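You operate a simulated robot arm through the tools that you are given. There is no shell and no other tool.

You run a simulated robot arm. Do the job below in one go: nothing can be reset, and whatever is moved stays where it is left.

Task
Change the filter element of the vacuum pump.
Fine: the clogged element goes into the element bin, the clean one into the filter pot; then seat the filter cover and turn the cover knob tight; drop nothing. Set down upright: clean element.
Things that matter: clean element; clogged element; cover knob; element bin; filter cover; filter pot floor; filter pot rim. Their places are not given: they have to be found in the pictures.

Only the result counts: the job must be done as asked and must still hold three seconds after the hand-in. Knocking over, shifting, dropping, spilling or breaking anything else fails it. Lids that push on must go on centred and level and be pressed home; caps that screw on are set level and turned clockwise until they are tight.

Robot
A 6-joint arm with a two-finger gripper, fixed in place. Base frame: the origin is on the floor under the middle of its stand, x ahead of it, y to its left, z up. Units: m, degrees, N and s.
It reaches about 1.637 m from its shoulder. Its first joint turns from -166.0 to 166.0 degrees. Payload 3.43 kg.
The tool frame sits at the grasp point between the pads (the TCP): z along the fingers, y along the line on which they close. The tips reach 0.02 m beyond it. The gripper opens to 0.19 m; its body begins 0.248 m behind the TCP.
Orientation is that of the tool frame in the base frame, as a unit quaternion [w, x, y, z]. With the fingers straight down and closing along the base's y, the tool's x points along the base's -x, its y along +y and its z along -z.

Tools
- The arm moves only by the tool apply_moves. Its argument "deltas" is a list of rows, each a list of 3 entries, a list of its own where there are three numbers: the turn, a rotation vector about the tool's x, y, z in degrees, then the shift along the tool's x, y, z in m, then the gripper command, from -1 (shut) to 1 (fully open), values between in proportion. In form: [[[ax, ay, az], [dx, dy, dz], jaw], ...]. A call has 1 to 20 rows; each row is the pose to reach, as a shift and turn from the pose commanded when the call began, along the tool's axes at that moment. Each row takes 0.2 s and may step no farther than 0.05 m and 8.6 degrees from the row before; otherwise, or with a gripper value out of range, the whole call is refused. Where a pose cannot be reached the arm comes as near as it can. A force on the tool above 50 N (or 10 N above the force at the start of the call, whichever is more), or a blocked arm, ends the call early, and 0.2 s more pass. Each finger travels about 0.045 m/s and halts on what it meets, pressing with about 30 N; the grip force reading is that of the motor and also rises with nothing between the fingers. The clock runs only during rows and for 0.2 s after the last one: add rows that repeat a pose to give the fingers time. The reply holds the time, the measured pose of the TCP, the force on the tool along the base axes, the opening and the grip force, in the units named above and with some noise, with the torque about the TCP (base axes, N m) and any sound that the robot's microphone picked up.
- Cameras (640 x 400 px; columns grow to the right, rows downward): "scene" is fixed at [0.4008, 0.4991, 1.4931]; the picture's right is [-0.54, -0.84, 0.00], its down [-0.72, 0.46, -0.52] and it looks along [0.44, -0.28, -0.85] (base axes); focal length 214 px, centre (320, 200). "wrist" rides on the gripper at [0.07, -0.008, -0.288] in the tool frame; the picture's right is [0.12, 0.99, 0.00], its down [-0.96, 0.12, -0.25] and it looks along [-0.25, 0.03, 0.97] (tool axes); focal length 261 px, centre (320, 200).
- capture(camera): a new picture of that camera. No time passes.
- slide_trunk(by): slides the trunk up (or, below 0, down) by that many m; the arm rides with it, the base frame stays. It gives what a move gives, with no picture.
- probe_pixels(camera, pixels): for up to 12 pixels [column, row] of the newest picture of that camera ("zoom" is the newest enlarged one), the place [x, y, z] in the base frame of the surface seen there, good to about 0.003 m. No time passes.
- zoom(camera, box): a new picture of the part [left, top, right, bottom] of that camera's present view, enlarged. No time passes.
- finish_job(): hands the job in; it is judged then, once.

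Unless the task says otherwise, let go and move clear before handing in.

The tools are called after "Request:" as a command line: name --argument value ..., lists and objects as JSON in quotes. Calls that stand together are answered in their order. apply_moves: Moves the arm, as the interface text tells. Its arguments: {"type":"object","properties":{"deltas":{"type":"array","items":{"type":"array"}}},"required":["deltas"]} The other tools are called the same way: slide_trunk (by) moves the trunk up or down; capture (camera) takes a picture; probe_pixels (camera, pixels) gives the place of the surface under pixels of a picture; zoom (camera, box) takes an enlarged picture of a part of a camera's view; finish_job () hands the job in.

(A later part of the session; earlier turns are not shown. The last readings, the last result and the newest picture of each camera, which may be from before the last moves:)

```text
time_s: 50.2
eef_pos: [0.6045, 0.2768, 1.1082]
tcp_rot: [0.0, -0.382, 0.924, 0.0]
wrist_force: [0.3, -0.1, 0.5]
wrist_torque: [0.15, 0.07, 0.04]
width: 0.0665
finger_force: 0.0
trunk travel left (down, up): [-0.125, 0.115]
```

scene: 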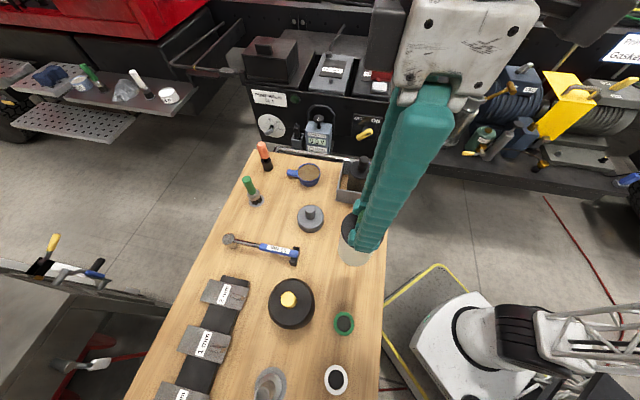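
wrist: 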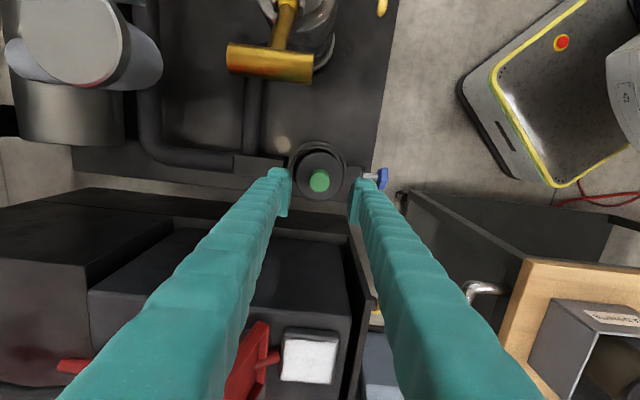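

I'm two-thirds of the way, at (0.6045,0.2768,1.108). I'll go on to above the bell and look again.

Request:
apply_moves --deltas '[[[0, 0, 0], [-0.016, 0.0428, 0], -0.3], [[0, 0, 0], [-0.032, 0.0855, 0], -0.3], [[0, 0, 0], [-0.048, 0.1283, 0], -0.3], [[0, 0, 0], [-0.0639, 0.171, 0], -0.3], [[0, 0, 0], [-0.0799, 0.2138, 0], -0.3], [[0, 0, 0], [-0.0959, 0.2565, 0], -0.3], [[0, 0, 0], [-0.0959, 0.2565, 0], -0.3]]'

Request:
capture --camera "wrist"

Request:
zoom --camera "wrist" --box '[280, 130, 360, 210]'

```text
time_s: 51.8
eef_pos: [0.4939, 0.526, 1.1102]
tcp_rot: [0.001, -0.383, 0.924, -0.001]
wrist_force: [0.5, 0.0, 0.5]
wrist_torque: [-0.01, 0.03, -0.03]
width: 0.0668
finger_force: 0.0
trunk travel left (down, up): [-0.125, 0.115]
```

```text
taken
```

wrist: 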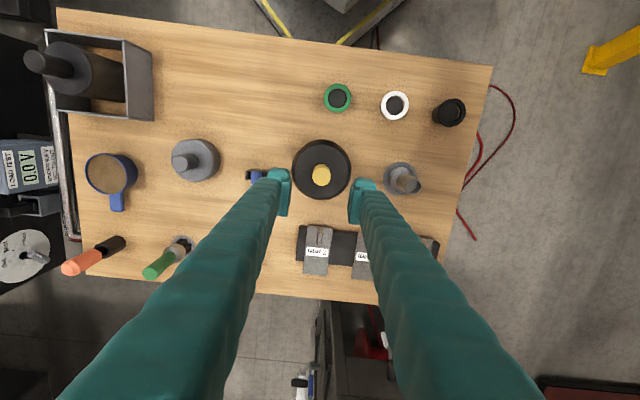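

```text
5.00 times, centred on (320, 170) of wrist
```

zoom: 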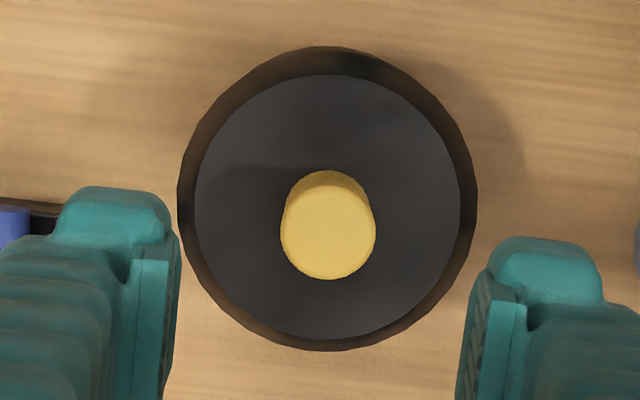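

The bell is right below, with the yellow knob at zoom (328,232). I'll probe its outlines for the exact centre.

Request:
probe_pixels --camera "zoom" --pixels '[[328, 232], [287, 232], [369, 232], [328, 200], [328, 268], [200, 207], [456, 207], [328, 80], [328, 334], [240, 115], [416, 300], [416, 115]]'

Request:
probe_pixels --camera "zoom" --pixels '[[240, 300], [328, 60], [186, 200], [468, 215], [328, 344], [310, 180], [345, 180], [328, 100], [230, 207], [430, 207]]'

```text
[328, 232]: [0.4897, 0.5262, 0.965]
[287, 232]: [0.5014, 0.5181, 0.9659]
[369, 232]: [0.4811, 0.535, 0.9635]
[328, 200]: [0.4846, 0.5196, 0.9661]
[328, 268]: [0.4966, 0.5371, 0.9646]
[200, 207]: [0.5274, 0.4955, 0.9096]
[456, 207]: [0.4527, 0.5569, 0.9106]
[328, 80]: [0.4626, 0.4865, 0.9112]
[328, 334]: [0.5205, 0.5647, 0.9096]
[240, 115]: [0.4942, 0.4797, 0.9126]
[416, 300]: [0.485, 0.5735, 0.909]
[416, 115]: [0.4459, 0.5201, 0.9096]
```

```text
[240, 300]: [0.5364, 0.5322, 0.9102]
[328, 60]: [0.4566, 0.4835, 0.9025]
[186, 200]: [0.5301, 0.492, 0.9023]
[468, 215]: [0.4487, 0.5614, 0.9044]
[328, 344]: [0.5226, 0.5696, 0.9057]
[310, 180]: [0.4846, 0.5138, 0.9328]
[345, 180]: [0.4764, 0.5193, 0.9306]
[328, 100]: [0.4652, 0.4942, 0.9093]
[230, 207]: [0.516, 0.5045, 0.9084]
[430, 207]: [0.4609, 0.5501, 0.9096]
```

The bell's axis is at (0.4907,0.5263) and its knob top at z≈0.965. I'll centre on it and descend part of the way, then check.

Request:
apply_moves --deltas '[[[0, 0, 0], [0.0021, 0.0025, 0.03], -0.3], [[0, 0, 0], [0.0021, 0.0025, 0.06], -0.3], [[0, 0, 0], [0.0021, 0.0025, 0.09], -0.3], [[0, 0, 0], [0.0021, 0.0025, 0.115], -0.3], [[0, 0, 0], [0.0021, 0.0025, 0.115], -0.3]]'

Request:
zoom --camera "wrist" --box '[250, 130, 390, 240]'

```text
time_s: 53.0
eef_pos: [0.4886, 0.527, 0.9958]
tcp_rot: [-0.001, -0.382, 0.924, 0.001]
wrist_force: [0.2, 0.0, 0.1]
wrist_torque: [0.02, 0.02, 0.02]
width: 0.0666
finger_force: 0.1
trunk travel left (down, up): [-0.125, 0.115]
```

```text
3.64 times, centred on (320, 185) of wrist
```

zoom: 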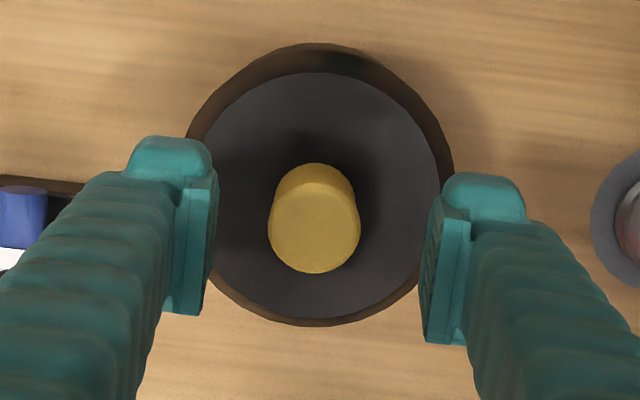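

The knob is centred between the fingers at zoom (314,225), within about a millimetre. I'll descend to z≈0.945 and close on it.

Request:
apply_moves --deltas '[[[0, 0, 0], [0, 0, 0.025], -0.3], [[0, 0, 0], [0, 0, 0.042], -0.3], [[0, 0, 0], [0, 0, 0.051], -0.3], [[0, 0, 0], [0, 0, 0.051], -0.6], [[0, 0, 0], [0, 0, 0.051], -0.9], [[0, 0, 0], [0, 0, 0.051], -1], [[0, 0, 0], [0, 0, 0.051], -1], [[0, 0, 0], [0, 0, 0.051], -1]]'

Request:
zoom --camera "wrist" --box '[250, 130, 390, 240]'

```text
time_s: 54.8
eef_pos: [0.4901, 0.5261, 0.9431]
tcp_rot: [0.0, -0.383, 0.924, 0.0]
wrist_force: [0.7, -0.6, 0.0]
wrist_torque: [-0.04, -0.03, -0.05]
width: 0.0307
finger_force: 30.1
trunk travel left (down, up): [-0.125, 0.115]
```

```text
3.64 times, centred on (320, 185) of wrist
```

zoom: 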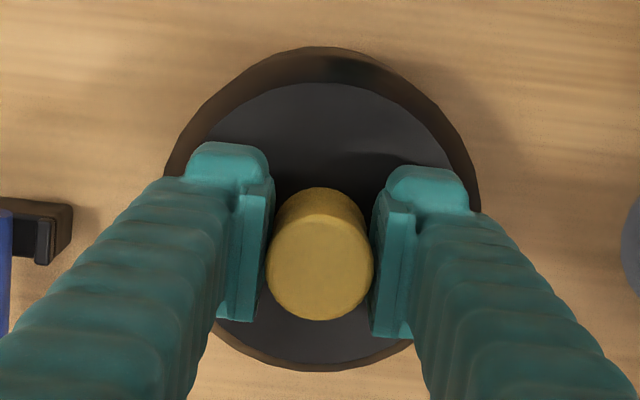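

The knob is gripped (30.7 mm, 30 N). I'll lift a few centimetres and check that the bell comes up cleanly and is hollow.

Request:
apply_moves --deltas '[[[0, 0, 0], [0, 0, -0.005], -1], [[0, 0, 0], [0, 0, -0.015], -1], [[0, 0, 0], [0, 0, -0.03], -1], [[0, 0, 0], [0, 0, -0.03], -1]]'

Request:
capture --camera "scene"

Request:
zoom --camera "scene" --box '[250, 260, 340, 340]'

```text
time_s: 55.8
eef_pos: [0.4896, 0.5254, 0.9756]
tcp_rot: [0.0, -0.383, 0.924, -0.001]
wrist_force: [0.2, 0.9, -2.8]
wrist_torque: [0.0, 0.02, 0.0]
width: 0.0307
finger_force: 30.0
trunk travel left (down, up): [-0.125, 0.115]
```

```text
taken
```

scene: 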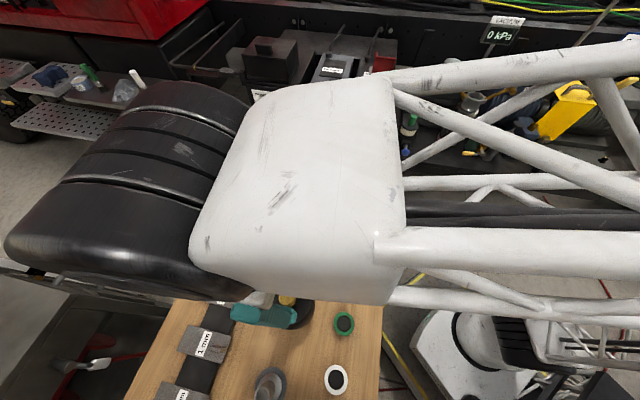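

```text
5.00 times, centred on (295, 300) of scene
```

zoom: 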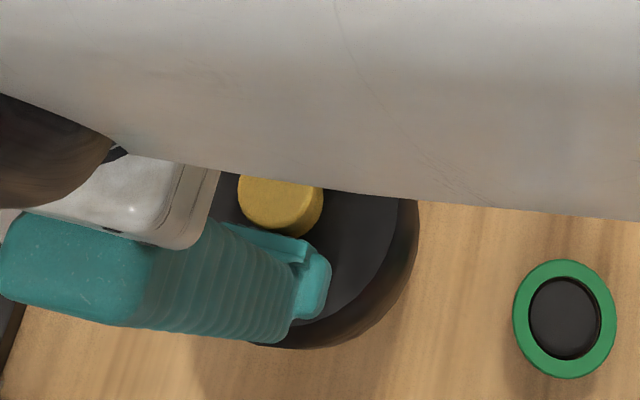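

The bell comes up cleanly at only about 2.8 N, so it is a light hollow cover. I'll raise it to about 1.16 m and carry it toward the pot.

Request:
apply_moves --deltas '[[[0, 0, 0], [0, 0, -0.04], -1], [[0, 0, 0], [0, 0, -0.085], -1], [[0, 0, 0], [0, 0, -0.13], -1], [[0, 0, 0], [0, 0, -0.175], -1], [[0, 0, 0], [0.0157, -0.0391, -0.185], -1], [[0, 0, 0], [0.0315, -0.0782, -0.185], -1], [[0, 0, 0], [0.0472, -0.1173, -0.185], -1], [[0, 0, 0], [0.0629, -0.1564, -0.185], -1], [[0, 0, 0], [0.0786, -0.1955, -0.185], -1], [[0, 0, 0], [0.0944, -0.2345, -0.185], -1], [[0, 0, 0], [0.1101, -0.2736, -0.185], -1], [[0, 0, 0], [0.1258, -0.3127, -0.185], -1], [[0, 0, 0], [0.1416, -0.3518, -0.185], -1], [[0, 0, 0], [0.1573, -0.3909, -0.185], -1], [[0, 0, 0], [0.173, -0.43, -0.185], -1], [[0, 0, 0], [0.1888, -0.4691, -0.185], -1], [[0, 0, 0], [0.2045, -0.5082, -0.185], -1], [[0, 0, 0], [0.2202, -0.5473, -0.185], -1]]'

Request:
capture --camera "wrist"

```text
time_s: 59.6
eef_pos: [0.7213, -0.0161, 1.1598]
tcp_rot: [0.001, -0.384, 0.923, -0.001]
wrist_force: [-0.7, 0.8, -2.1]
wrist_torque: [-0.1, -0.12, 0.0]
width: 0.0308
finger_force: 29.9
trunk travel left (down, up): [-0.125, 0.115]
```

```text
taken
```

wrist: 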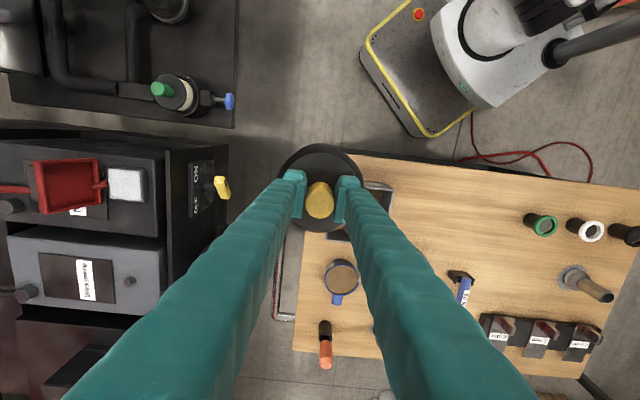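

The bell is in hand and the pot with the green handle is visible at (175,93). I'll continue to above the pot at TCP z≈1.06, keeping the bell's bottom clear of the handle.

Request:
apply_moves --deltas '[[[0, 0, 0], [0.0124, -0.0397, 0.005], -1], [[0, 0, 0], [0.0248, -0.0794, 0.015], -1], [[0, 0, 0], [0.0372, -0.1191, 0.025], -1], [[0, 0, 0], [0.0496, -0.1588, 0.035], -1], [[0, 0, 0], [0.062, -0.1986, 0.045], -1], [[0, 0, 0], [0.0743, -0.2383, 0.055], -1], [[0, 0, 0], [0.0867, -0.278, 0.065], -1], [[0, 0, 0], [0.0991, -0.3177, 0.075], -1], [[0, 0, 0], [0.1115, -0.3574, 0.085], -1], [[0, 0, 0], [0.1239, -0.3971, 0.095], -1], [[0, 0, 0], [0.1239, -0.3971, 0.1], -1], [[0, 0, 0], [0.1239, -0.3971, 0.1], -1]]'

Request:
capture --camera "wrist"

Request:
zoom --camera "scene" --box '[375, 70, 445, 160]'

```text
time_s: 62.2
eef_pos: [0.9145, -0.3838, 1.0585]
tcp_rot: [0.001, -0.383, 0.924, 0.0]
wrist_force: [0.0, -0.2, -3.4]
wrist_torque: [0.04, 0.01, -0.02]
width: 0.0307
finger_force: 30.1
trunk travel left (down, up): [-0.125, 0.115]
```

```text
taken
```

wrist: 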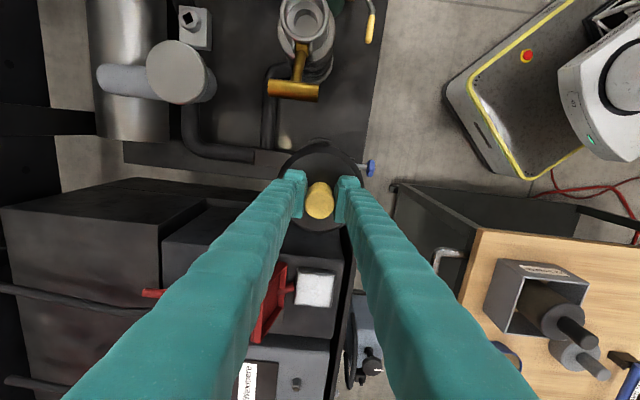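

```text
4.44 times, centred on (410, 115) of scene
```

zoom: 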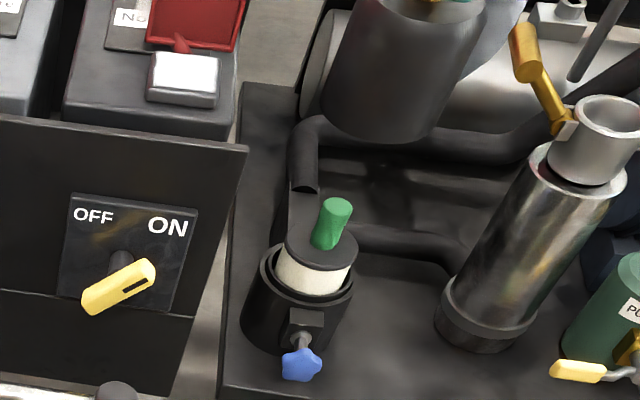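

The bell hangs above the pot with TCP at (0.9145,-0.3838,1.0585). I'll lower to z≈0.97 (bell bottom ≈0.828, still above the handle) and check its alignment.

Request:
apply_moves --deltas '[[[0, 0, 0], [0, 0, 0.03], -1], [[0, 0, 0], [0, 0, 0.06], -1], [[0, 0, 0], [0, 0, 0.088], -1], [[0, 0, 0], [0, 0, 0.088], -1]]'

Request:
capture --camera "wrist"

Request:
zoom --camera "scene" --box '[385, 85, 435, 155]'

Request:
probe_pixels --camera "zoom" --pixels '[[340, 80], [310, 80], [380, 80], [290, 90], [400, 100], [350, 120], [320, 120], [380, 125], [300, 120], [340, 60], [300, 60], [390, 60]]'

```text
time_s: 63.2
eef_pos: [0.9148, -0.3832, 0.9708]
tcp_rot: [0.0, -0.383, 0.924, 0.0]
wrist_force: [-1.1, 0.4, -3.5]
wrist_torque: [-0.03, -0.01, 0.01]
width: 0.0307
finger_force: 29.8
trunk travel left (down, up): [-0.125, 0.115]
```

```text
taken
```

wrist: 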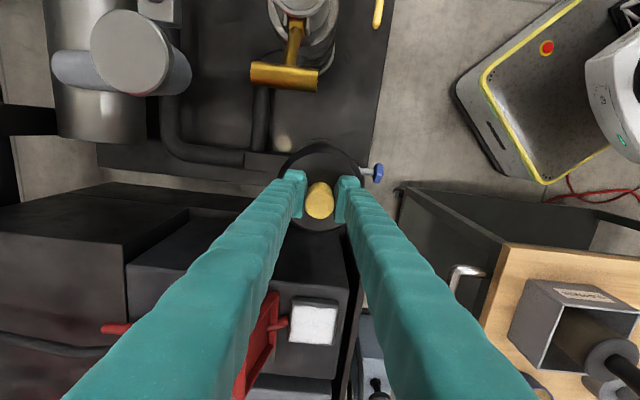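

```text
5.71 times, centred on (410, 120) of scene
```

zoom: 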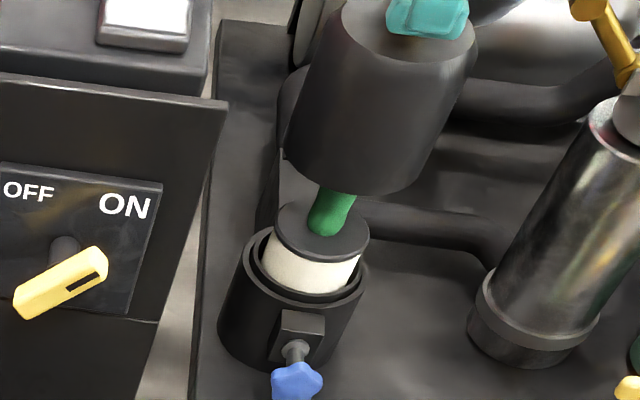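

```text
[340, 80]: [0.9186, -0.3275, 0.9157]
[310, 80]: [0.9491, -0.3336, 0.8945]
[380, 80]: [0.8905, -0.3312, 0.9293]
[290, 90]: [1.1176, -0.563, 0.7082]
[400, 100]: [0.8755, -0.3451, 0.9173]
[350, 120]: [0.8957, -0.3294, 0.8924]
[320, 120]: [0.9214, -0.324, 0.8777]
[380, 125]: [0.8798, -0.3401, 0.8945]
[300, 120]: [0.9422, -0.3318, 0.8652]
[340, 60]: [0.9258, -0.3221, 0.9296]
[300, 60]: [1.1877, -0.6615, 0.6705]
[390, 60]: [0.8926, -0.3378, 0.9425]
```

The scene-probe fit of the bell is (0.918,-0.381), but that camera has a bias of a few millimetres. To compare bell and pot in one image, I'll take a tighter zoom.

Request:
zoom --camera "scene" --box '[388, 100, 428, 145]'

Request:
zoom --camera "wrist" --box '[270, 130, 390, 240]'

```text
8.89 times, centred on (408, 122) of scene
```

zoom: 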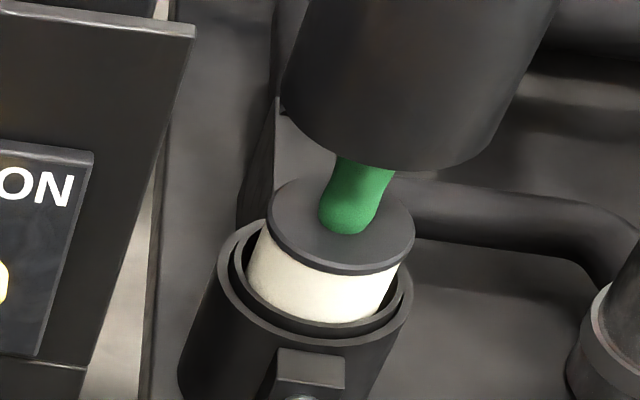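

```text
3.64 times, centred on (330, 185) of wrist
```

zoom: 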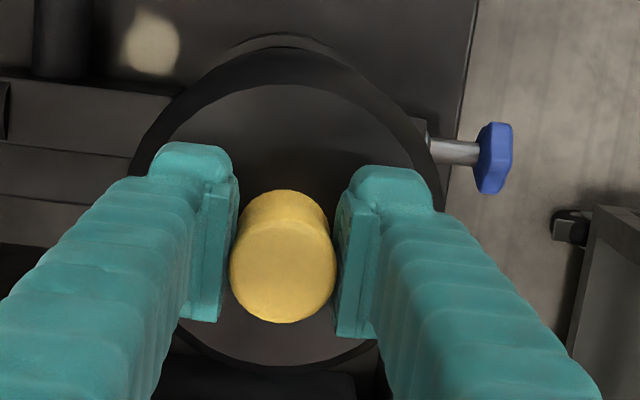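

Projecting the geometry, the bell's bottom ellipse (centre ≈(392,107)) and the pot ring (≈(314,286)) fit the same vertical axis to within about 2 mm. I'll lower until the bell's bottom is about 1 cm above the collar, watching the force.

Request:
apply_moves --deltas '[[[0, 0, 0], [0, 0, 0.02], -1], [[0, 0, 0], [0, 0, 0.04], -1], [[0, 0, 0], [0, 0, 0.06], -1], [[0, 0, 0], [0, 0, 0.08], -1], [[0, 0, 0], [0, 0, 0.095], -1], [[0, 0, 0], [0, 0, 0.105], -1], [[0, 0, 0], [0, 0, 0.105], -1]]'

Request:
zoom --camera "scene" --box '[388, 100, 428, 150]'

Request:
zoom --camera "wrist" --box '[270, 130, 390, 240]'

```text
time_s: 64.8
eef_pos: [0.9137, -0.3839, 0.8656]
tcp_rot: [-0.001, -0.382, 0.924, -0.001]
wrist_force: [0.1, 0.2, -3.4]
wrist_torque: [0.03, 0.03, 0.02]
width: 0.0307
finger_force: 29.7
trunk travel left (down, up): [-0.125, 0.115]
```

```text
8.00 times, centred on (408, 125) of scene
```

zoom: 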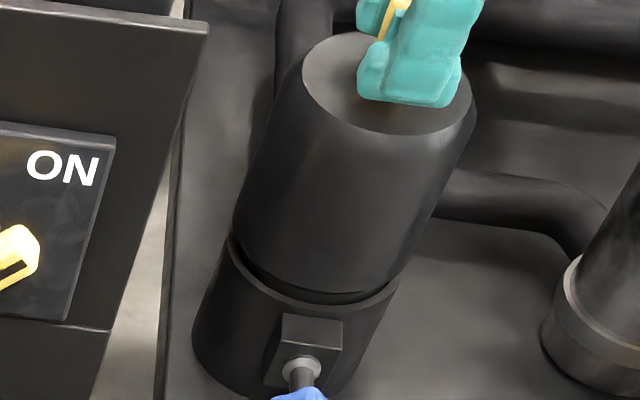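

```text
3.64 times, centred on (330, 185) of wrist
```

zoom: 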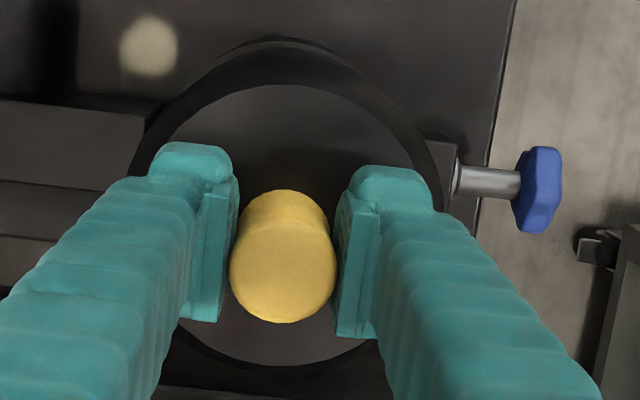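

The bell lines up with the pot body on both sides in the scene view, with no contact yet. I'll lower in small steps and watch the force.

Request:
apply_moves --deltas '[[[0, 0, 0], [0, 0, 0.004], -1], [[0, 0, 0], [0, 0, 0.008], -1], [[0, 0, 0], [0, 0, 0.01], -1]]'

Request:
zoom --camera "scene" --box '[388, 100, 428, 150]'

```text
time_s: 65.6
eef_pos: [0.9147, -0.3835, 0.8565]
tcp_rot: [-0.001, -0.383, 0.924, 0.0]
wrist_force: [-0.1, 0.3, -2.4]
wrist_torque: [-0.03, 0.03, 0.0]
width: 0.0309
finger_force: 29.8
trunk travel left (down, up): [-0.125, 0.115]
```

```text
8.00 times, centred on (408, 125) of scene
```

zoom: 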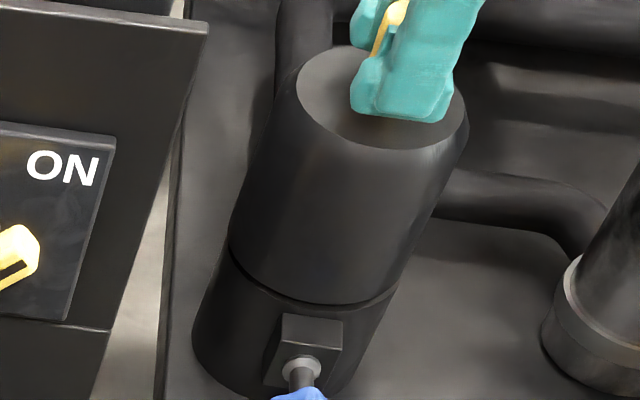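

Still hanging free at z=0.8565 and well aligned. I'll continue down in 2 mm steps.

Request:
apply_moves --deltas '[[[0, 0, 0], [0, 0, 0.002], -1], [[0, 0, 0], [0, 0, 0.003], -1]]'

```text
time_s: 66.2
eef_pos: [0.9151, -0.3834, 0.8524]
tcp_rot: [-0.001, -0.382, 0.924, 0.0]
wrist_force: [-0.7, 0.5, -2.6]
wrist_torque: [0.0, 0.0, 0.02]
width: 0.0306
finger_force: 30.0
trunk travel left (down, up): [-0.125, 0.115]
```

At z=0.8524 there is still no contact. I'll continue.

Request:
apply_moves --deltas '[[[0, 0, 0], [0, 0, 0.0015], -1], [[0, 0, 0], [0, 0, 0.003], -1]]'

```text
time_s: 66.8
eef_pos: [0.9154, -0.3831, 0.8507]
tcp_rot: [0.0, -0.383, 0.924, 0.0]
wrist_force: [-1.7, 1.0, -3.0]
wrist_torque: [0.01, -0.03, -0.01]
width: 0.0306
finger_force: 30.2
trunk travel left (down, up): [-0.125, 0.115]
```

A small lateral force (-1.7, +1.0 N) suggests the collar is just touching the bell's inside wall. I'll shift 1 mm along tool +y while continuing down.

Request:
apply_moves --deltas '[[[0, 0, 0], [0, 0.001, 0.0], -1], [[0, 0, 0], [0, 0.001, 0.0015], -1], [[0, 0, 0], [0, 0.001, 0.0015], -1]]'

```text
time_s: 67.6
eef_pos: [0.9141, -0.383, 0.8488]
tcp_rot: [-0.001, -0.383, 0.924, 0.0]
wrist_force: [0.6, 0.6, -1.8]
wrist_torque: [-0.02, -0.03, -0.03]
width: 0.0306
finger_force: 30.1
trunk travel left (down, up): [-0.125, 0.115]
```

The lateral force is gone at z=0.8488. I'll keep stepping down to find the ledge.

Request:
apply_moves --deltas '[[[0, 0, 0], [0, 0, 0.0015], -1], [[0, 0, 0], [0, 0, 0.003], -1]]'

```text
time_s: 68.2
eef_pos: [0.9149, -0.3835, 0.8486]
tcp_rot: [0.002, -0.383, 0.924, -0.001]
wrist_force: [4.0, -2.9, 25.4]
wrist_torque: [-0.12, 0.07, 0.02]
width: 0.0309
finger_force: 29.9
trunk travel left (down, up): [-0.125, 0.115]
```

Firm contact: +25 N at z=0.8486, which is 8 mm below where the collar would have blocked it. I'll check for any visible gap at the joint.

Request:
zoom --camera "scene" --box '[392, 118, 424, 142]'

Request:
zoom --camera "wrist" --box '[270, 130, 390, 240]'

Request:
zoom --camera "scene" --box '[385, 95, 430, 160]'

```text
16.00 times, centred on (408, 130) of scene
```

zoom: 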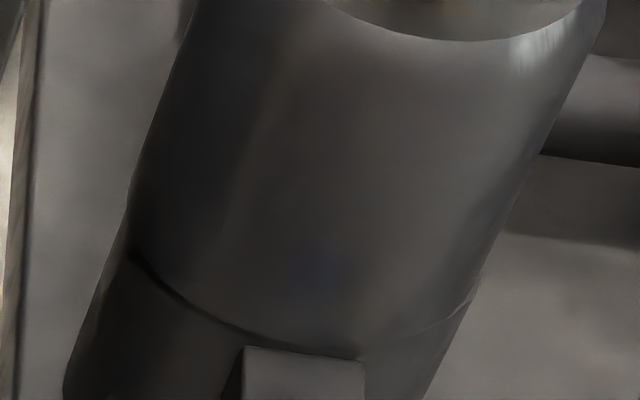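

```text
3.64 times, centred on (330, 185) of wrist
```

zoom: 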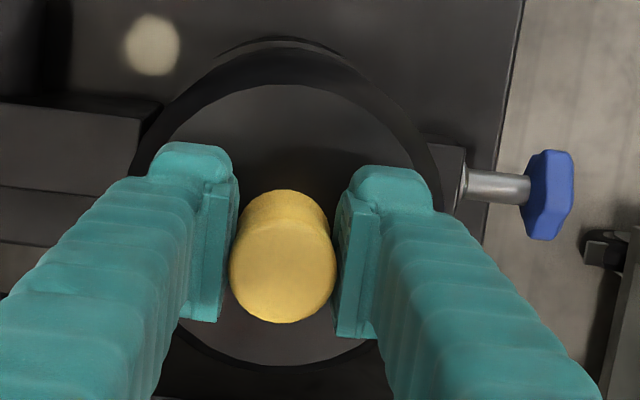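

```text
6.15 times, centred on (408, 128) of scene
```

zoom: 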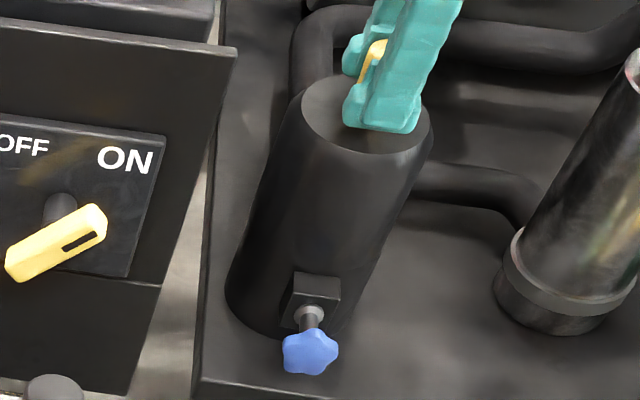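

The joint looks flush all round, so the cover has seated on the ledge. I'll press a little more to push it home, then relax the force.

Request:
apply_moves --deltas '[[[0, 0, 0], [0, -0.0007, 0.0005], -1], [[0, 0, 0], [0, -0.0007, 0.001], -1], [[0, 0, 0], [0, -0.0007, 0.001], -1]]'

```text
time_s: 69.0
eef_pos: [0.9143, -0.3826, 0.8463]
tcp_rot: [0.001, -0.382, 0.924, 0.0]
wrist_force: [2.5, -2.9, 27.5]
wrist_torque: [0.01, -0.08, -0.01]
width: 0.0307
finger_force: 30.1
trunk travel left (down, up): [-0.125, 0.115]
```

The force held at 27.5 N and z is now 0.8463, exactly the expected seat height. I'll relax, release the knob and rise to inspect the cover.

Request:
apply_moves --deltas '[[[0, 0, 0], [0, 0, -0.002], -1], [[0, 0, 0], [0, 0, -0.002], -0.65], [[0, 0, 0], [0, 0, -0.002], -0.45], [[0, 0, 0], [0, 0, -0.002], -0.3], [[0, 0, 0], [0, 0, -0.002], -0.3], [[0, 0, 0], [0, 0, -0.002], -0.3], [[0, 0, 0], [0, 0, -0.02], -0.3], [[0, 0, 0], [0, 0, -0.05], -0.3], [[0, 0, 0], [0, 0, -0.09], -0.3], [[0, 0, 0], [0, 0, -0.13], -0.3], [[0, 0, 0], [0, 0, -0.13], -0.3]]'

Request:
capture --camera "wrist"

Request:
zoom --camera "wrist" --box '[280, 130, 360, 210]'

Request:
probe_pixels --camera "zoom" --pixels '[[320, 230], [230, 200], [420, 200], [320, 100], [250, 130], [390, 130], [320, 320], [240, 290], [400, 290], [320, 80], [200, 210], [440, 210]]'

```text
time_s: 71.4
eef_pos: [0.9148, -0.3827, 0.9751]
tcp_rot: [0.001, -0.383, 0.924, 0.0]
wrist_force: [0.2, 0.4, -0.1]
wrist_torque: [0.0, -0.03, 0.0]
width: 0.0664
finger_force: 0.1
trunk travel left (down, up): [-0.125, 0.115]
```

```text
taken
```

wrist: 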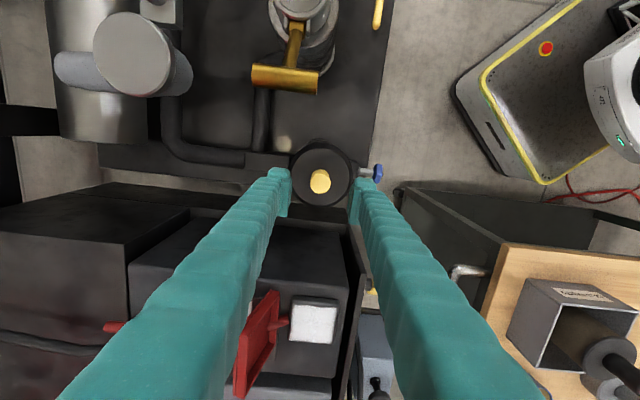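

```text
5.00 times, centred on (320, 170) of wrist
```

zoom: 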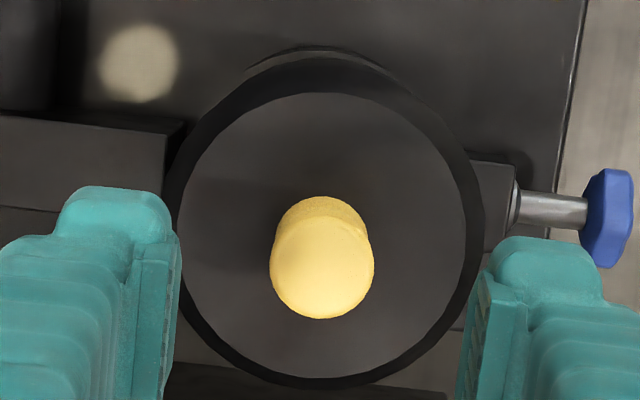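

```text
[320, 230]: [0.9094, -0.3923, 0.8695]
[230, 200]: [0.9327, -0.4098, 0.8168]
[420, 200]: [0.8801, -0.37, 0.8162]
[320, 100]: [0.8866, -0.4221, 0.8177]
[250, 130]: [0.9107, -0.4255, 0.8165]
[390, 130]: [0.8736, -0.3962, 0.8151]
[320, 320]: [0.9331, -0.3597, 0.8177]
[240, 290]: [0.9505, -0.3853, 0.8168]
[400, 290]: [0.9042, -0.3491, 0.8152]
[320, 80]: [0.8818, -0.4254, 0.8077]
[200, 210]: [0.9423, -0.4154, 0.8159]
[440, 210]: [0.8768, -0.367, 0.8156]
```

The cover's top is level (0.815–0.818 all round) and centred. I'll check the seam from the scene camera now that the gripper is away.

Request:
zoom --camera "scene" --box '[388, 100, 428, 150]'

Request:
probe_pixels --camera "zoom" --pixels '[[260, 280], [262, 295], [310, 300], [312, 312], [360, 295], [358, 310], [240, 260], [238, 275], [385, 280], [383, 296], [310, 325], [370, 120]]'

Request:
capture --camera "scene"

```text
8.00 times, centred on (408, 125) of scene
```

zoom: 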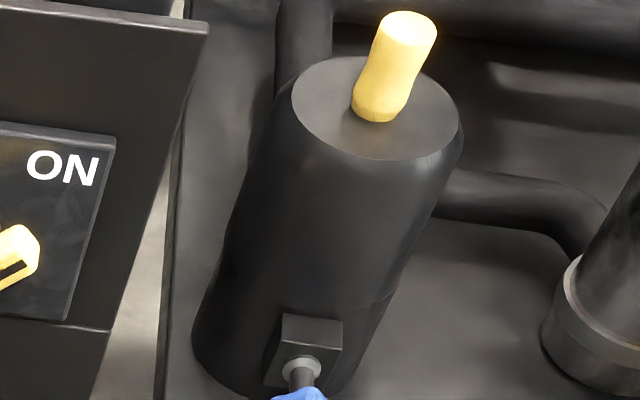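

```text
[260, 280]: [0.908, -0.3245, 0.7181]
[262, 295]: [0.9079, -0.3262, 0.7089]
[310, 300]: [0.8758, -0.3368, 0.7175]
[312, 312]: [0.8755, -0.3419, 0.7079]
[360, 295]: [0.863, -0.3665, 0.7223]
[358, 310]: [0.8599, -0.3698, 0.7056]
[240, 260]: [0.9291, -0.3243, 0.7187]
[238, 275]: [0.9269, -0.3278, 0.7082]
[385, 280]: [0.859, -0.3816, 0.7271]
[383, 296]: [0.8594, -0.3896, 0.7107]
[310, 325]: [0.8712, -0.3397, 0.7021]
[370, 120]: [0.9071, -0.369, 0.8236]
```

```text
taken
```

scene: 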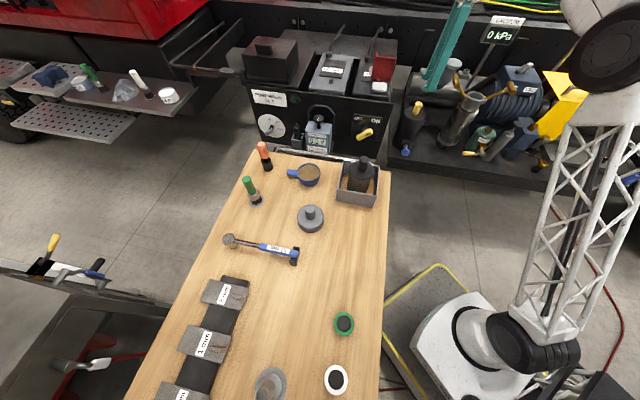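

The seam has vanished, so the cover is fully home. Next is the blue star knob, which needs a horizontal approach from the table side, so I'll probe the space around it and the table's side panel.

Request:
probe_pixels --camera "wrist" --pixels '[[405, 190], [420, 200], [450, 215], [500, 240], [430, 260], [460, 270], [405, 250], [520, 215], [600, 235], [398, 188], [378, 172], [372, 170]]'

Request:
zoom --camera "wrist" --box '[340, 140, 540, 300]'

Request:
probe_pixels --camera "zoom" --pixels '[[92, 75], [100, 90], [85, 90], [105, 75], [165, 120], [300, 150], [300, 200], [200, 200], [250, 280], [400, 250], [500, 230], [180, 160]]'

```text
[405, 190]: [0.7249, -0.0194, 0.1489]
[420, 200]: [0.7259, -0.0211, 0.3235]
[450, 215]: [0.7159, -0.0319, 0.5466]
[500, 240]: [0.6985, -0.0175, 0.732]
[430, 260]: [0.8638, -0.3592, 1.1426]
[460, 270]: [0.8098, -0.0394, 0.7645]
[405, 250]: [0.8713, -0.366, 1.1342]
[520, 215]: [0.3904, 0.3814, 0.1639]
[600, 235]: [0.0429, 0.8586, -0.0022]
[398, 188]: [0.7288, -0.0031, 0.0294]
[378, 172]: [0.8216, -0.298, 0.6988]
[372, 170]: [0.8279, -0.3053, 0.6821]
```

```text
2.50 times, centred on (440, 220) of wrist
```

zoom: 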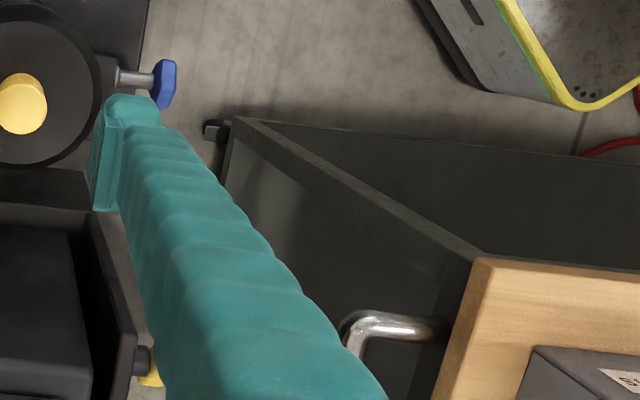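

```text
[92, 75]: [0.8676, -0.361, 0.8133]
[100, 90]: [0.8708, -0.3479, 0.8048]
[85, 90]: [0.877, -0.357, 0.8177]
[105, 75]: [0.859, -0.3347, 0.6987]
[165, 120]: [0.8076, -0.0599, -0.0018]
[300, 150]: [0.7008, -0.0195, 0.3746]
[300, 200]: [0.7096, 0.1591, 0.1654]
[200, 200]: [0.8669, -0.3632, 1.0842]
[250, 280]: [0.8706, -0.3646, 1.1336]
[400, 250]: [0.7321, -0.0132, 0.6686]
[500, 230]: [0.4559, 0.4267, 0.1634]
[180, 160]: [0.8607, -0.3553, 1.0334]
```

The relay box and table leave little lateral room, so I'll turn the star knob from above. I'll grip it with the fingers pointing down, closing along (0.707,0.707), and swing the gripper about the knob's horizontal axis, where clockwise is body from the box side to the robot side. First I'll move over the knob and rotate the gripper 90° to measure it.

Request:
apply_moves --deltas '[[[0, 0, 8], [0, 0.01, -0.01], -0.3], [[0, 0, 16], [0, 0.03, -0.01], -0.3], [[0, 0, 24], [0, 0.05, -0.01], -0.3], [[0, 0, 32], [0, 0.07, -0.01], -0.3], [[0, 0, 40], [0, 0.09, -0.01], -0.3], [[0, 0, 48], [0, 0.11, -0.01], -0.3], [[0, 0, 56], [0, 0.125, -0.01], -0.3], [[0, 0, 64], [0, 0.133, -0.005], -0.3], [[0, 0, 72], [0, 0.133, 0.0], -0.3], [[0, 0, 80], [0, 0.133, 0.01], -0.3], [[0, 0, 88], [0, 0.133, 0.02], -0.3], [[0, 0, 90], [0, 0.133, 0.025], -0.3], [[0, 0, 90], [0, 0.133, 0.025], -0.3]]'

Request:
capture --camera "wrist"

Request:
zoom --camera "wrist" --box '[270, 120, 370, 220]'

```text
time_s: 74.2
eef_pos: [0.8215, -0.2885, 0.9489]
tcp_rot: [-0.001, 0.383, 0.924, -0.001]
wrist_force: [-0.2, 1.0, -0.1]
wrist_torque: [-0.01, 0.02, -0.01]
width: 0.0665
finger_force: 0.0
trunk travel left (down, up): [-0.125, 0.115]
```

```text
taken
```

wrist: 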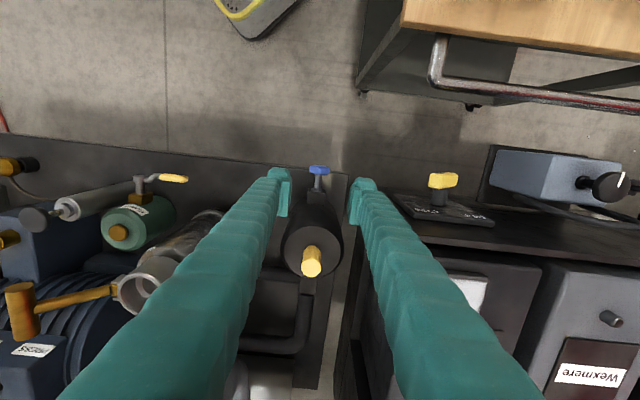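

```text
4.00 times, centred on (320, 170) of wrist
```

zoom: 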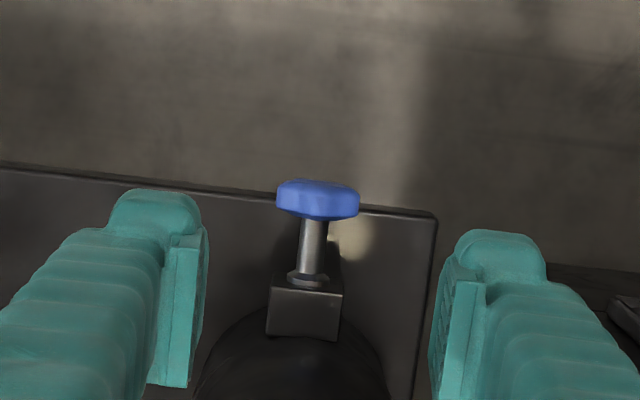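

The star knob is now between the fingers at wrist (320,170), its shaft running down to the block. I'll zoom tightly and probe it.

Request:
zoom --camera "wrist" --box '[300, 155, 340, 205]'

Request:
probe_pixels --camera "zoom" --pixels '[[315, 150], [250, 140], [390, 155], [315, 130], [315, 175], [270, 160], [370, 165], [300, 230], [310, 255], [290, 290], [290, 340], [285, 375]]'

```text
8.00 times, centred on (320, 180) of wrist
```

zoom: 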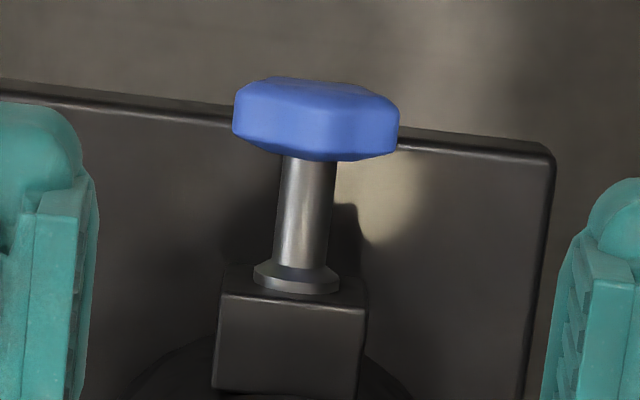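

```text
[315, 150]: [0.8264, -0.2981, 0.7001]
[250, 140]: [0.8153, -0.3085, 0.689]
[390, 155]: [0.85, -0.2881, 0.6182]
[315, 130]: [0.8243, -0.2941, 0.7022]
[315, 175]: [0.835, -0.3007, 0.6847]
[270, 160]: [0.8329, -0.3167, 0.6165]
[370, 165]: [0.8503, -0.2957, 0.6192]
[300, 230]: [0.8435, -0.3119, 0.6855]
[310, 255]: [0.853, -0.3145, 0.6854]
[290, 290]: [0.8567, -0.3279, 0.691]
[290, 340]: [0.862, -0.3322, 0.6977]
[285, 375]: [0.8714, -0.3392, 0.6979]
```

The knob axis works out at z≈0.679, and the star centre at about (0.824,-0.292,0.679). I'll tilt the gripper 12° towards the box side and line up 15 cm back along the tilted approach, with the jaw at 7.5 cm.

Request:
apply_moves --deltas '[[[4, 0, 0], [-0.001, 0.008, 0.03], -0.21], [[8, 0, 0], [-0.002, 0.016, 0.06], -0.21], [[12, 0, 0], [-0.003, 0.024, 0.09], -0.21], [[12, 0, 0], [-0.0041, 0.0303, 0.1232], -0.21], [[12, 0, 0], [-0.0041, 0.0303, 0.1232], -0.21]]'

Request:
capture --camera "wrist"

Request:
capture --camera "scene"

```text
time_s: 75.4
eef_pos: [0.8459, -0.2715, 0.8268]
tcp_rot: [-0.04, 0.38, 0.919, -0.097]
wrist_force: [0.2, -0.3, -0.1]
wrist_torque: [-0.03, 0.0, 0.01]
width: 0.0751
finger_force: 0.0
trunk travel left (down, up): [-0.125, 0.115]
```

```text
taken
```

wrist: 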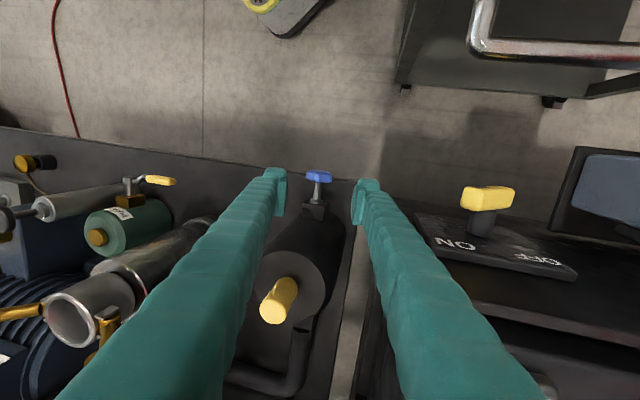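

```text
taken
```

scene: 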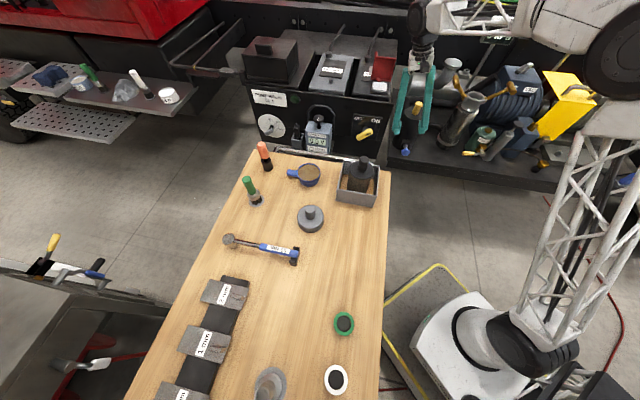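

The star sits at wrist (319,177), where a perfectly aligned target would appear (319.7,175.6). I'll advance the 15 cm along the tool axis.

Request:
apply_moves --deltas '[[[0, 0, 0], [0, 0, 0.04], -0.21], [[0, 0, 0], [0, 0, 0.08], -0.21], [[0, 0, 0], [0, 0, 0.115], -0.21], [[0, 0, 0], [0, 0, 0.135], -0.21], [[0, 0, 0], [0, 0, 0.15], -0.21], [[0, 0, 0], [0, 0, 0.15], -0.21]]'

Request:
zoom --camera "wrist" --box '[260, 130, 380, 240]'

Request:
zoom --camera "scene" --box '[375, 90, 435, 170]'

```text
time_s: 76.8
eef_pos: [0.8234, -0.2939, 0.6803]
tcp_rot: [-0.04, 0.38, 0.919, -0.096]
wrist_force: [0.1, 0.6, -0.2]
wrist_torque: [-0.02, -0.05, 0.01]
width: 0.0752
finger_force: 0.0
trunk travel left (down, up): [-0.125, 0.115]
```

```text
3.64 times, centred on (320, 185) of wrist
```

zoom: 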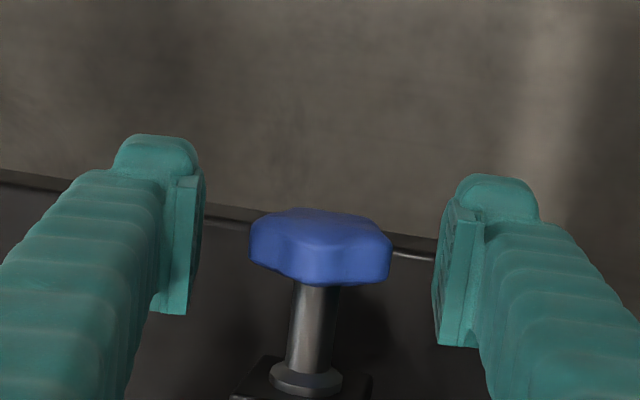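

```text
5.00 times, centred on (405, 130) of scene
```

zoom: 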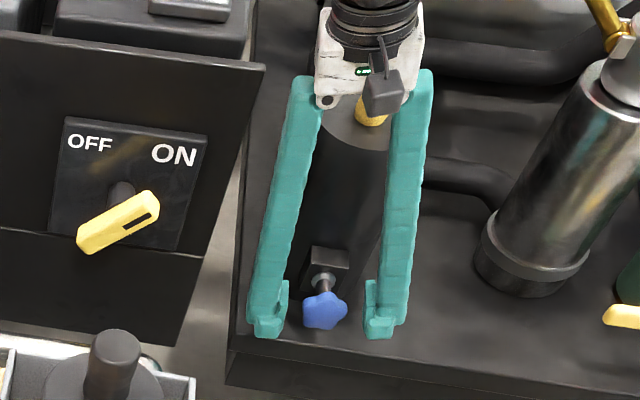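

The star is centred between the pads. I'll close on it.

Request:
apply_moves --deltas '[[[0, 0, 0], [0, 0, 0], -0.5], [[0, 0, 0], [0, 0, 0], -0.8], [[0, 0, 0], [0, 0, 0], -1], [[0, 0, 0], [0, 0, 0], -1], [[0, 0, 0], [0, 0, 0], -1]]'

Request:
zoom --camera "wrist" --box '[260, 130, 380, 240]'

Request:
zoom --camera "scene" --box '[385, 130, 425, 165]'

```text
time_s: 78.0
eef_pos: [0.8238, -0.2925, 0.6796]
tcp_rot: [-0.04, 0.38, 0.919, -0.097]
wrist_force: [4.6, 1.4, -1.7]
wrist_torque: [-0.05, -0.03, 0.0]
width: 0.0421
finger_force: 44.4
trunk travel left (down, up): [-0.125, 0.115]
```

```text
3.64 times, centred on (320, 185) of wrist
```

zoom: 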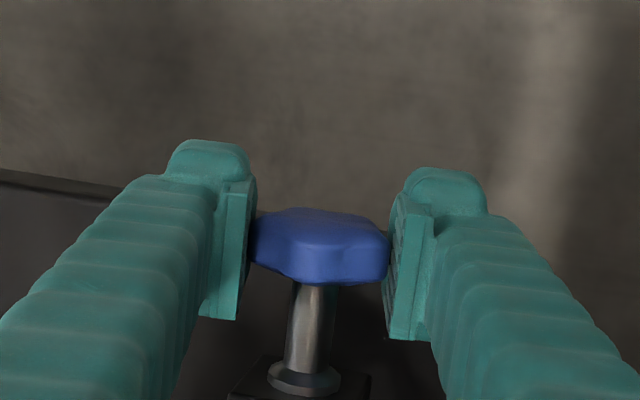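

```text
11.43 times, centred on (405, 148) of scene
```

zoom: 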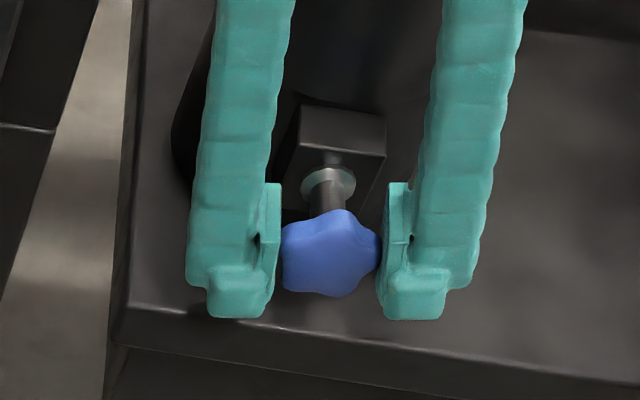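

The star is gripped at 42.1 mm, with about 4 N of side load along the closing axis. I'll trim 0.7 mm and turn the first 20° clockwise (negative about tool x), then check the reaction.

Request:
apply_moves --deltas '[[[0, 0, 0], [0, 0.0007, 0], -1], [[-5, 0, 0], [0, 0.0007, 0], -1], [[-10, 0, 0], [0, 0.0007, 0], -1], [[-15, 0, 0], [0, 0.0007, 0], -1], [[-20, 0, 0], [0, 0.0007, 0], -1]]'

Request:
zoom --camera "scene" --box '[385, 130, 425, 165]'

```text
time_s: 79.2
eef_pos: [0.8236, -0.2927, 0.6795]
tcp_rot: [0.027, 0.382, 0.921, 0.065]
wrist_force: [2.6, 0.8, 8.1]
wrist_torque: [-0.11, -0.09, -0.45]
width: 0.0421
finger_force: 45.0
trunk travel left (down, up): [-0.125, 0.115]
```

```text
11.43 times, centred on (405, 148) of scene
```

zoom: 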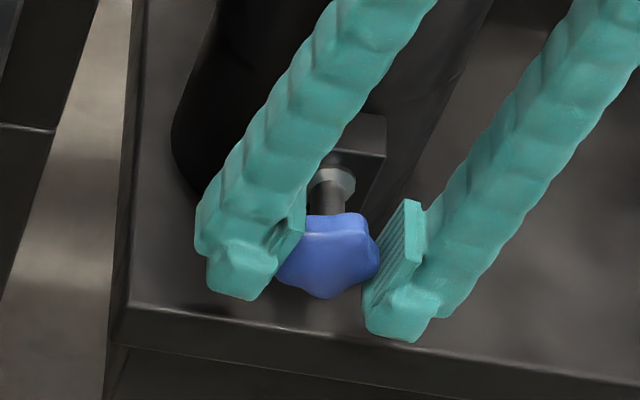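

The star turned with the gripper and the torque about its axis is nearly zero, so it is still loose. I'll continue the stroke clockwise to about -50° tilt.

Request:
apply_moves --deltas '[[[-6, 0, 0], [0, 0, 0], -1], [[-12, 0, 0], [0, 0, 0], -1], [[-18, 0, 0], [0, 0, 0], -1], [[-24, 0, 0], [0, 0, 0], -1], [[-30, 0, 0], [0, 0, 0], -1], [[-36, 0, 0], [0, 0, 0], -1], [[-42, 0, 0], [0, 0, 0], -1]]'

Request:
zoom --camera "scene" --box '[375, 110, 435, 170]'

Request:
capture --camera "wrist"

```text
time_s: 80.8
eef_pos: [0.8225, -0.2938, 0.6803]
tcp_rot: [0.162, 0.347, 0.837, 0.391]
wrist_force: [14.8, -13.1, 5.1]
wrist_torque: [-0.45, -0.43, -0.78]
width: 0.0427
finger_force: 45.2
trunk travel left (down, up): [-0.125, 0.115]
```

```text
6.67 times, centred on (405, 140) of scene
```

zoom: 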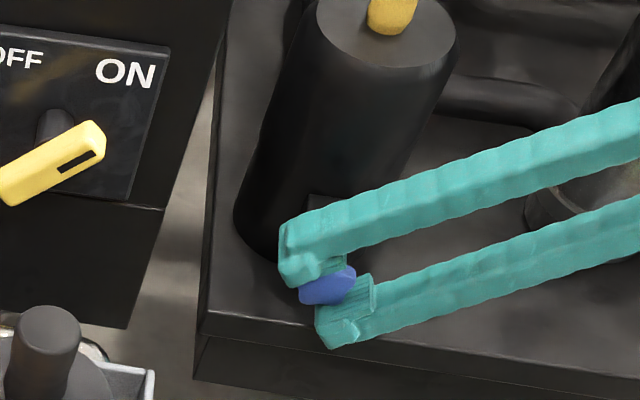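

```text
taken
```

wrist: 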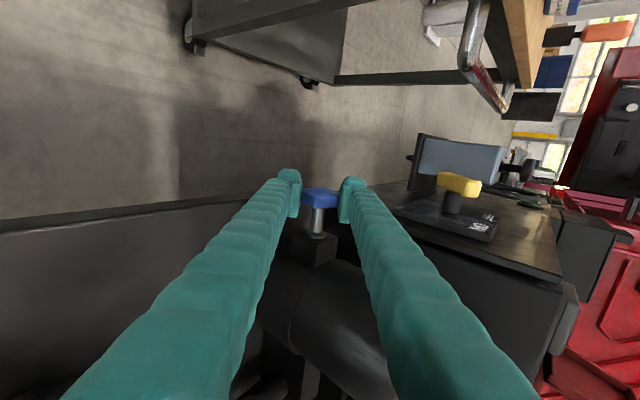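

The side force is now about 20 N towards the pot along the shaft, so the knob is screwing inward and drawing the pads along. I'll follow it inward by 1.5 mm and see whether the force drops.

Request:
apply_moves --deltas '[[[0, 0, 0], [-0.0008, 0, 0], -1], [[0, 0, 0], [-0.0015, 0, 0], -1]]'

```text
time_s: 81.4
eef_pos: [0.8241, -0.293, 0.6791]
tcp_rot: [0.16, 0.346, 0.838, 0.39]
wrist_force: [-4.0, -5.0, 9.0]
wrist_torque: [0.0, 0.02, -0.21]
width: 0.0425
finger_force: 44.9
trunk travel left (down, up): [-0.125, 0.115]
```

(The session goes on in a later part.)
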